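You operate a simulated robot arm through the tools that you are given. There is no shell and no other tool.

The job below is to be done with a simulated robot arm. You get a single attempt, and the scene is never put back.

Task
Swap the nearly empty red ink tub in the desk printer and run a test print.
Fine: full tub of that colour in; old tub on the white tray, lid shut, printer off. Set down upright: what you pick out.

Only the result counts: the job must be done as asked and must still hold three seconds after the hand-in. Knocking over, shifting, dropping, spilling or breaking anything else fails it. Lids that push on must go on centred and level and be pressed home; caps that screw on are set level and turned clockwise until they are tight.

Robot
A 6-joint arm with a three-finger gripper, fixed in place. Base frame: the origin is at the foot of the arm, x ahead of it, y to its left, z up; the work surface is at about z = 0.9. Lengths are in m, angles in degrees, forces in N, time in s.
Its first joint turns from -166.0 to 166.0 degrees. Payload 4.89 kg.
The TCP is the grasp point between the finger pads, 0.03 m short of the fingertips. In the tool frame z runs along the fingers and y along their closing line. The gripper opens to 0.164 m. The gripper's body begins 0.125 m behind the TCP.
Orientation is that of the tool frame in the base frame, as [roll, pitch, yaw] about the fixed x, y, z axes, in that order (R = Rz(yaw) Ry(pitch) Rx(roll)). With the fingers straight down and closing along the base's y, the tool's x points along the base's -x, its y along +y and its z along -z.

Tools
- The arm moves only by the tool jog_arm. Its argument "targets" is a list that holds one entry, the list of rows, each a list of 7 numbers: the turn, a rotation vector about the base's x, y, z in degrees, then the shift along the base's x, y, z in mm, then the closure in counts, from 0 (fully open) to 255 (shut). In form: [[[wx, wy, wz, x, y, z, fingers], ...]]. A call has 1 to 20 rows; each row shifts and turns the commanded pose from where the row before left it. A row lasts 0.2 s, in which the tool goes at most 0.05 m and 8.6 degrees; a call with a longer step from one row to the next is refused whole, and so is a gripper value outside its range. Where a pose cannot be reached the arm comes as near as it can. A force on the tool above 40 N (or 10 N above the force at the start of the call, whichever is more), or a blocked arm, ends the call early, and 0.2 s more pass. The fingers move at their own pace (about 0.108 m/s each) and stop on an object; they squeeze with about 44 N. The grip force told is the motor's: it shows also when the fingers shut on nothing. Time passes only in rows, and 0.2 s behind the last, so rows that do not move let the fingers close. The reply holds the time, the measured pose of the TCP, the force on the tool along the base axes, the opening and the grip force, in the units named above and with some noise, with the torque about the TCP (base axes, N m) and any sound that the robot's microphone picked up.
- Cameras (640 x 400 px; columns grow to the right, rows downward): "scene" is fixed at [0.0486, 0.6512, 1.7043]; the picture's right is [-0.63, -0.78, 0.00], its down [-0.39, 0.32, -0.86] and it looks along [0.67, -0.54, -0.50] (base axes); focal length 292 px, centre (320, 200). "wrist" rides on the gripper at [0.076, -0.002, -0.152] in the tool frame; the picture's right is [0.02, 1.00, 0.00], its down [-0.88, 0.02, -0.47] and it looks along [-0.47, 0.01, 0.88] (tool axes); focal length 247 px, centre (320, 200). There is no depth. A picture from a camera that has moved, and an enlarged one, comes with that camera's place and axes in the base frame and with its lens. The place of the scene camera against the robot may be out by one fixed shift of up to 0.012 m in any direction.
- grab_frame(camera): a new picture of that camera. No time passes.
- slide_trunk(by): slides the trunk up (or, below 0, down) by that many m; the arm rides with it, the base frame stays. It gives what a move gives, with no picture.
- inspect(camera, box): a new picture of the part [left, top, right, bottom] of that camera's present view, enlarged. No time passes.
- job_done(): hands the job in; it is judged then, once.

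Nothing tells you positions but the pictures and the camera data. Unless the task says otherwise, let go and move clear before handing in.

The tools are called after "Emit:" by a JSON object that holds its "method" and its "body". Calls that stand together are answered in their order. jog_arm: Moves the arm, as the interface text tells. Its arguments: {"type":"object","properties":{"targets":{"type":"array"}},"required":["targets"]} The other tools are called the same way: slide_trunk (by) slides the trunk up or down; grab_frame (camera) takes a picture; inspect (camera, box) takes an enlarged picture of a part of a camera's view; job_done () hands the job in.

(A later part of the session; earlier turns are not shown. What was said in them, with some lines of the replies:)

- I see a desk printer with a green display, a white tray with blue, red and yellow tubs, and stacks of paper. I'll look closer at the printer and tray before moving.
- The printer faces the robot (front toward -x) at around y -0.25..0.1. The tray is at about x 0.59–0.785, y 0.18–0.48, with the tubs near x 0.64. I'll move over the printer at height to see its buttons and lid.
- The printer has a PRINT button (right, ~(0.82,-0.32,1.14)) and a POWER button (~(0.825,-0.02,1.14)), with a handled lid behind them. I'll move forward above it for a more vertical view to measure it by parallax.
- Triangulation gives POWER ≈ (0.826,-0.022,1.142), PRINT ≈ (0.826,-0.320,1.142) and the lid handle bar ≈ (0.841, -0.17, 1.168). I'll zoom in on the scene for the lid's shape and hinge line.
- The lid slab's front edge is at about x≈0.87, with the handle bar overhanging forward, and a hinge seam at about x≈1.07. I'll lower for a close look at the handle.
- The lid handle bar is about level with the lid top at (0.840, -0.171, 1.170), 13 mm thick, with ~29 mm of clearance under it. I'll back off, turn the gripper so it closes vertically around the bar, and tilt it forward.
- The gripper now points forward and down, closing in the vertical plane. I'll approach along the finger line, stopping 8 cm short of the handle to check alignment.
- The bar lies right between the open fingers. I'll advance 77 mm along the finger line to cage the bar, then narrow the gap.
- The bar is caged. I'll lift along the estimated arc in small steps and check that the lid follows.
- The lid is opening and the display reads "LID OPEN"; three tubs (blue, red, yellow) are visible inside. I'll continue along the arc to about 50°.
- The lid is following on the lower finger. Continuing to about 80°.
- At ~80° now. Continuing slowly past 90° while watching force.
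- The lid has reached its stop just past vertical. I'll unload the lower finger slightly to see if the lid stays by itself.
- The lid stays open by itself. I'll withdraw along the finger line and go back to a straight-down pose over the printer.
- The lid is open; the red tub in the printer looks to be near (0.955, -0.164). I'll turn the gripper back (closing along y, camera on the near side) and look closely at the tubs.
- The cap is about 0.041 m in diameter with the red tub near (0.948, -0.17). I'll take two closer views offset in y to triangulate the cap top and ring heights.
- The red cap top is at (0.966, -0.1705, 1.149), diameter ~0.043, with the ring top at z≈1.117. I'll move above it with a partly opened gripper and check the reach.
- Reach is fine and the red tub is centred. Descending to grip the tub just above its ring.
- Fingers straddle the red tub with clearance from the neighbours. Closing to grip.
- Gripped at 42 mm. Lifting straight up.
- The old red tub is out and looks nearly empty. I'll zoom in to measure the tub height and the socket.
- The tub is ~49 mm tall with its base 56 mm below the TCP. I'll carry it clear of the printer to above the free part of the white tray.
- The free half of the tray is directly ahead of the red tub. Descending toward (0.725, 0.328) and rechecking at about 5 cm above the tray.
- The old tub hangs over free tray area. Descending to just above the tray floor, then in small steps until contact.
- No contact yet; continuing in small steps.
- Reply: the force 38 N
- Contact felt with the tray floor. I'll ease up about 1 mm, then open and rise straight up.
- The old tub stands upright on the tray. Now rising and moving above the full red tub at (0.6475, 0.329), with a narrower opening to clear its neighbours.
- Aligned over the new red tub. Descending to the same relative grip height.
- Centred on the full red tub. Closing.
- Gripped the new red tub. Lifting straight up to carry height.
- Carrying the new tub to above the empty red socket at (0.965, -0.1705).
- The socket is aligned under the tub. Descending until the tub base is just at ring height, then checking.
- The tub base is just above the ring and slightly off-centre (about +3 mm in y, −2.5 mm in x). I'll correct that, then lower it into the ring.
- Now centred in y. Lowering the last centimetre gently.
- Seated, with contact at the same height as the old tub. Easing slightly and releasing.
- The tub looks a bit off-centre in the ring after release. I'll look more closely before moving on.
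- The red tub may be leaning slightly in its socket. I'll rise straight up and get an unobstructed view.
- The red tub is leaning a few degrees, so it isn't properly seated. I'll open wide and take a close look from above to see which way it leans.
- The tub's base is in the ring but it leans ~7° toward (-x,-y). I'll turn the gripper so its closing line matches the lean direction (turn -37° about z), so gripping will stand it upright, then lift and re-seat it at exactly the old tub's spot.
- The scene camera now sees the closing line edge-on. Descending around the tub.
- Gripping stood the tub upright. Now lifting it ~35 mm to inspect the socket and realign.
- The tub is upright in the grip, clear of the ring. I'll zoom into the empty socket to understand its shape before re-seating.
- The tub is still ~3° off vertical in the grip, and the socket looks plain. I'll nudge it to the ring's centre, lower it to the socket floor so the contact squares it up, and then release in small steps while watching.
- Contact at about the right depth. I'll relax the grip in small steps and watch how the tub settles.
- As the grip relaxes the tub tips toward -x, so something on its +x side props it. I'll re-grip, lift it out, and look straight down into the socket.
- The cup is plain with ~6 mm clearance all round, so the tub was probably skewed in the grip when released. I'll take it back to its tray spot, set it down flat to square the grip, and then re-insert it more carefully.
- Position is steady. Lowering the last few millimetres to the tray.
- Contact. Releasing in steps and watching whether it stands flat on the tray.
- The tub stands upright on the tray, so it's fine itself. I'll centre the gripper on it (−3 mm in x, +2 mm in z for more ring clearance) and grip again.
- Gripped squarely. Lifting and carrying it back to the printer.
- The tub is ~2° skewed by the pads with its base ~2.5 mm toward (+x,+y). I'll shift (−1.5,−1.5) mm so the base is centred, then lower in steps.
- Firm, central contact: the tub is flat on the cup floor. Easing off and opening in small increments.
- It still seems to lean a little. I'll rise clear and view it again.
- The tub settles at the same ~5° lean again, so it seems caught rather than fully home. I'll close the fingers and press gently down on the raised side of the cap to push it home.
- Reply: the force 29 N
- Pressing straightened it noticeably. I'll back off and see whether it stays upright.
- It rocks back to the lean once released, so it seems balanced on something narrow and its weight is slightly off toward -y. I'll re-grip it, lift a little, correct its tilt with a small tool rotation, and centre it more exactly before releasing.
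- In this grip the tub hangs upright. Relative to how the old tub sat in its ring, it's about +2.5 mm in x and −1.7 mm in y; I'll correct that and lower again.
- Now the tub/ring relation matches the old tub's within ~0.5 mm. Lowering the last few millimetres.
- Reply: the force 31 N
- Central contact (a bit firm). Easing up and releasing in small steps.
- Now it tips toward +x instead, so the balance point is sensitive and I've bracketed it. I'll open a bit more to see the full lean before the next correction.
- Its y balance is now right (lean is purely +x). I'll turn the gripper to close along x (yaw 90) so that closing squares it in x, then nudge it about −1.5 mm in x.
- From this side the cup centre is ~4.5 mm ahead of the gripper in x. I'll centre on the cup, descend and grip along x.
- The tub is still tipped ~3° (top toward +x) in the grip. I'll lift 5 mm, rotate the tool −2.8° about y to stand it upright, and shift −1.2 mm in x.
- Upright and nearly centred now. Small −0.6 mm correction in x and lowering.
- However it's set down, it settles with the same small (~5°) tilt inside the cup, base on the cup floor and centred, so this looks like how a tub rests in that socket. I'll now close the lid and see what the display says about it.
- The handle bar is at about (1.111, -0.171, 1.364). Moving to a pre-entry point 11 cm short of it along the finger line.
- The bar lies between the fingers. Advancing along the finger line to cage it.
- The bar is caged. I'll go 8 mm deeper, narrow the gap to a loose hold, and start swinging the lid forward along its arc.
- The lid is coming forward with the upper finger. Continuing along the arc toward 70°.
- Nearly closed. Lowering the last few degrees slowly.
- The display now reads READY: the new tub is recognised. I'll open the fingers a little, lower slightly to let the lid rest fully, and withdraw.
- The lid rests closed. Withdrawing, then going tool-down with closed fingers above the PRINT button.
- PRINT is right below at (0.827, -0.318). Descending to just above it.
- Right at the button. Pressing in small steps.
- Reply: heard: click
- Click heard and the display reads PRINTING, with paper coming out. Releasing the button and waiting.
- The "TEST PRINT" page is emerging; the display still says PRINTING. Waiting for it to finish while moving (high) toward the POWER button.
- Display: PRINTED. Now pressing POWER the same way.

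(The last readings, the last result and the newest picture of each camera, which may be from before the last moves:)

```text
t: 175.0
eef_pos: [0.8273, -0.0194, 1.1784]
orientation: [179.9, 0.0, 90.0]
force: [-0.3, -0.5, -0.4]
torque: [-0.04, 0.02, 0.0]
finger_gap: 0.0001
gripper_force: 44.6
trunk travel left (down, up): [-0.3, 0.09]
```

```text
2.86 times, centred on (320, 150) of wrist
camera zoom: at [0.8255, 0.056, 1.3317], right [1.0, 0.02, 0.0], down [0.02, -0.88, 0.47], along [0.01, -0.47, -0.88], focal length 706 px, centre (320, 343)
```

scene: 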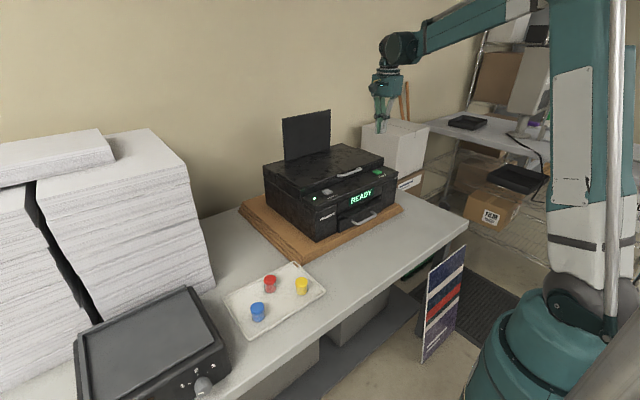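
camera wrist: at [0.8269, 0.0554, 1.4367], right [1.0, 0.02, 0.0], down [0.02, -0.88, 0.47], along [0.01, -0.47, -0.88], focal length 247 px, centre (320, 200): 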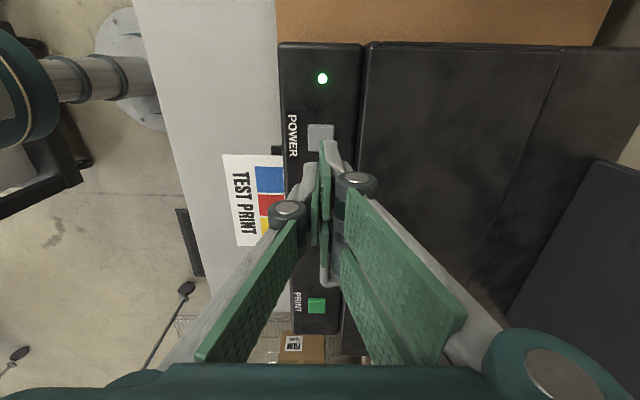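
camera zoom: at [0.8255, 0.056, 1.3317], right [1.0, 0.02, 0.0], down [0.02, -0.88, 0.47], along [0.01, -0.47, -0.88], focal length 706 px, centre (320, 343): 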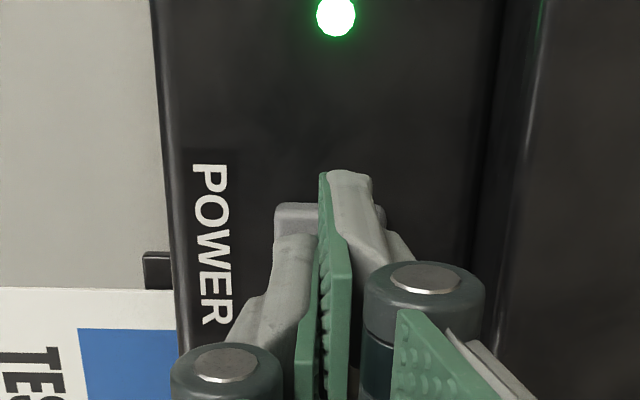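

Emit:
{"method": "jog_arm", "body": {"targets": [[[0, 0, 0, -2, 0, -4, 255], [0, 0, 0, 0, 0, -4, 255], [0, 0, 0, 0, 0, -2, 255], [0, 0, 0, 0, 0, 0, 255]]]}}

Emit:
{"method": "inspect", "body": {"camera": "scene", "box": [290, 150, 380, 220]}}

```text
t: 176.0
eef_pos: [0.8256, -0.0197, 1.1671]
orientation: [-180.0, 0.0, 90.0]
force: [-0.4, 0.2, 0.2]
torque: [-0.02, 0.01, -0.01]
finger_gap: 0.0
gripper_force: 45.4
trunk travel left (down, up): [-0.3, 0.09]
```

```text
5.71 times, centred on (335, 185) of scene
camera zoom: at [0.0486, 0.6512, 1.7043], right [-0.63, -0.78, 0.0], down [-0.39, 0.32, -0.86], along [0.67, -0.54, -0.5], focal length 1666 px, centre (234, 286)
```

zoom: 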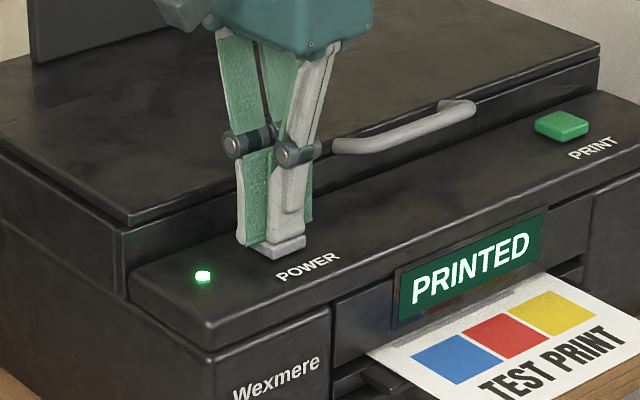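

Emit:
{"method": "jog_arm", "body": {"targets": [[[0, 0, 0, 0, 0, -1, 255], [0, 0, 0, 0, 0, -1, 255], [0, 0, 0, 0, 0, 0, 255]]]}}

Emit:
{"method": "inspect", "body": {"camera": "scene", "box": [290, 150, 380, 220]}}

```text
t: 176.8
eef_pos: [0.8253, -0.0198, 1.1653]
orientation: [180.0, -0.1, 90.0]
force: [0.8, -0.4, 1.4]
torque: [-0.01, -0.01, -0.03]
finger_gap: 0.0062
gripper_force: 45.1
trunk travel left (down, up): [-0.3, 0.09]
```

```text
5.71 times, centred on (335, 185) of scene
camera zoom: at [0.0486, 0.6512, 1.7043], right [-0.63, -0.78, 0.0], down [-0.39, 0.32, -0.86], along [0.67, -0.54, -0.5], focal length 1666 px, centre (234, 286)
```

zoom: 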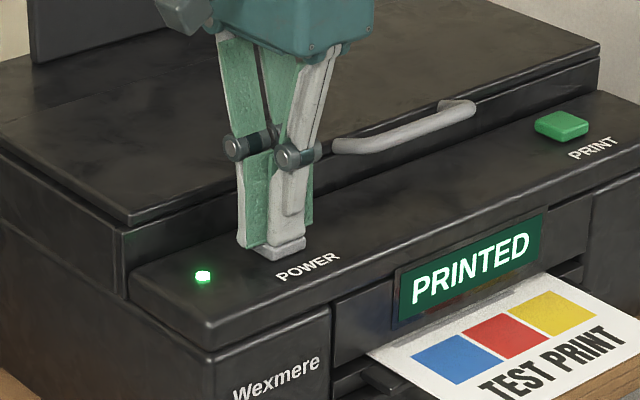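

Contact with the button has begun. Pressing a little further.

Emit:
{"method": "jog_arm", "body": {"targets": [[[0, 0, 0, 0, 0, -1, 255], [0, 0, 0, 0, 0, -1, 255], [0, 0, 0, 0, 0, 0, 255]]]}}

Emit:
{"method": "inspect", "body": {"camera": "scene", "box": [290, 150, 380, 220]}}

```text
t: 177.6
eef_pos: [0.8242, -0.0185, 1.1645]
orientation: [180.0, 0.0, 90.0]
force: [0.3, -0.3, 1.8]
torque: [-0.02, 0.01, -0.02]
finger_gap: 0.0061
gripper_force: 44.8
trunk travel left (down, up): [-0.3, 0.09]
heard: click
```

```text
5.71 times, centred on (335, 185) of scene
camera zoom: at [0.0486, 0.6512, 1.7043], right [-0.63, -0.78, 0.0], down [-0.39, 0.32, -0.86], along [0.67, -0.54, -0.5], focal length 1666 px, centre (234, 286)
```

zoom: 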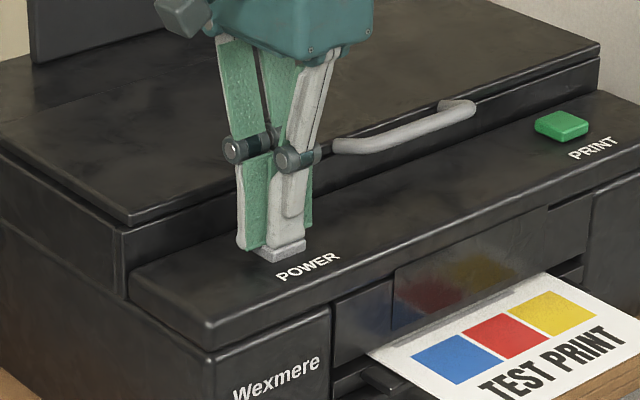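

Click heard; the LED and display are dark, so the printer is off. Rising clear of everything and checking the final state.

Emit:
{"method": "jog_arm", "body": {"targets": [[[0, 0, 0, 0, 0, 5, 255], [0, 0, 0, 0, 0, 15, 255], [0, 0, 0, 0, 0, 30, 255], [0, 0, 0, -10, 0, 40, 255], [0, 0, 0, -20, 0, 40, 255], [0, 0, 0, -30, 0, 35, 255], [0, 0, 0, -40, 0, 20, 255], [0, 0, 0, -40, 0, 0, 255], [0, 0, 0, -40, 0, 0, 255], [0, 0, 0, 0, 0, 0, 255]]]}}

Emit:
{"method": "grab_frame", "body": {"camera": "scene"}}

Emit:
{"method": "inspect", "body": {"camera": "scene", "box": [250, 110, 420, 260]}}

Emit:
{"method": "inspect", "body": {"camera": "scene", "box": [220, 250, 340, 340]}}

```text
t: 179.8
eef_pos: [0.6443, -0.0213, 1.348]
orientation: [-179.9, 0.0, 90.0]
force: [-1.3, 0.9, 0.4]
torque: [0.03, -0.25, 0.0]
finger_gap: 0.0
gripper_force: 44.8
trunk travel left (down, up): [-0.3, 0.09]
```

```text
taken
```

scene: 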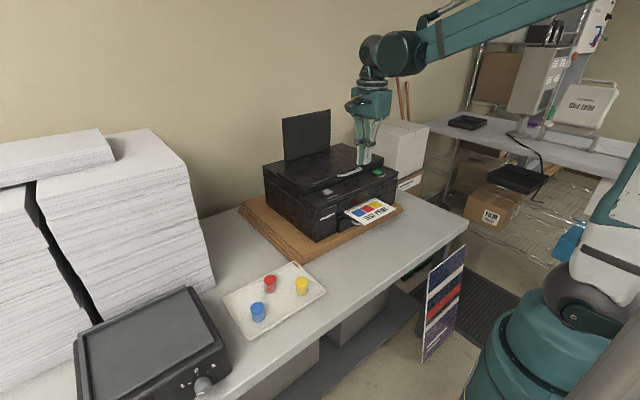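

```text
2.67 times, centred on (335, 185) of scene
camera zoom: at [0.0486, 0.6512, 1.7043], right [-0.63, -0.78, 0.0], down [-0.39, 0.32, -0.86], along [0.67, -0.54, -0.5], focal length 778 px, centre (280, 240)
```

zoom: 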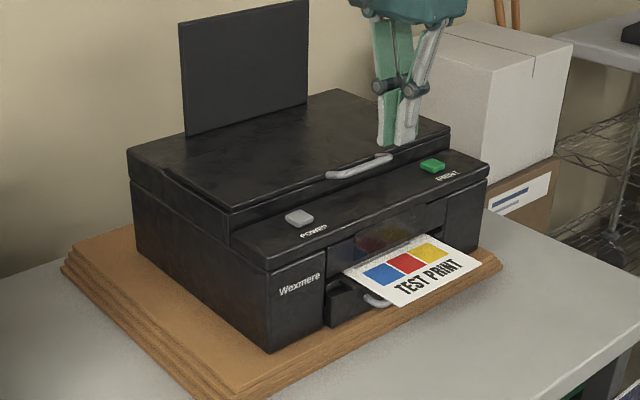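

```text
4.44 times, centred on (280, 295) of scene
camera zoom: at [0.0486, 0.6512, 1.7043], right [-0.63, -0.78, 0.0], down [-0.39, 0.32, -0.86], along [0.67, -0.54, -0.5], focal length 1296 px, centre (498, -222)
```

zoom: 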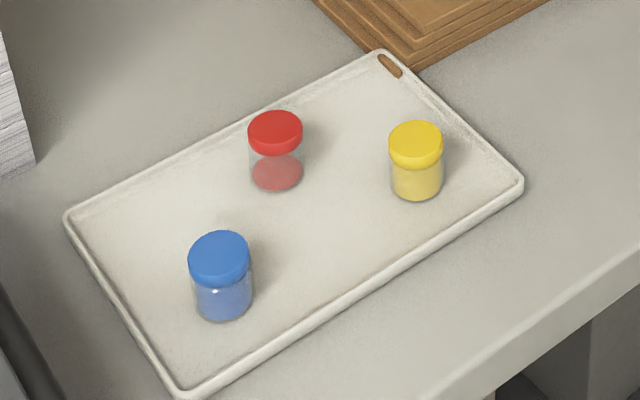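

The printer is off with its lid shut and the test page out. The full red tub was accepted (the display showed READY before the print). The old tub stands upright on the white tray, and blue and yellow haven't moved. The arm is clear, so I'm handing in.

Emit:
{"method": "job_done", "body": {}}

```text
The job is handed in.
```

The red tub is swapped, the test print ran, and I've handed the job in; I haven't been shown the judged result.

- **New tub:** the full red tub is in the printer. With the lid closed, the display went from "LID OPEN" to "READY", so the printer accepted it. It sits with a tilt of about 5° in its socket. I re-seated it several times and pressed it down, but it always settled back to about that angle.
- **Old tub:** the nearly empty one stands upright on the white tray.
- **Test print:** the page came out with blue, red and yellow blocks, and the display read "PRINTED".
- **Final state:** the lid is shut and the printer is off, with its display and light dark. The arm is clear of everything.

While re-seating, I set the full red tub back on the tray once before putting it in again. Nothing was knocked over, and the other tubs look unmoved.
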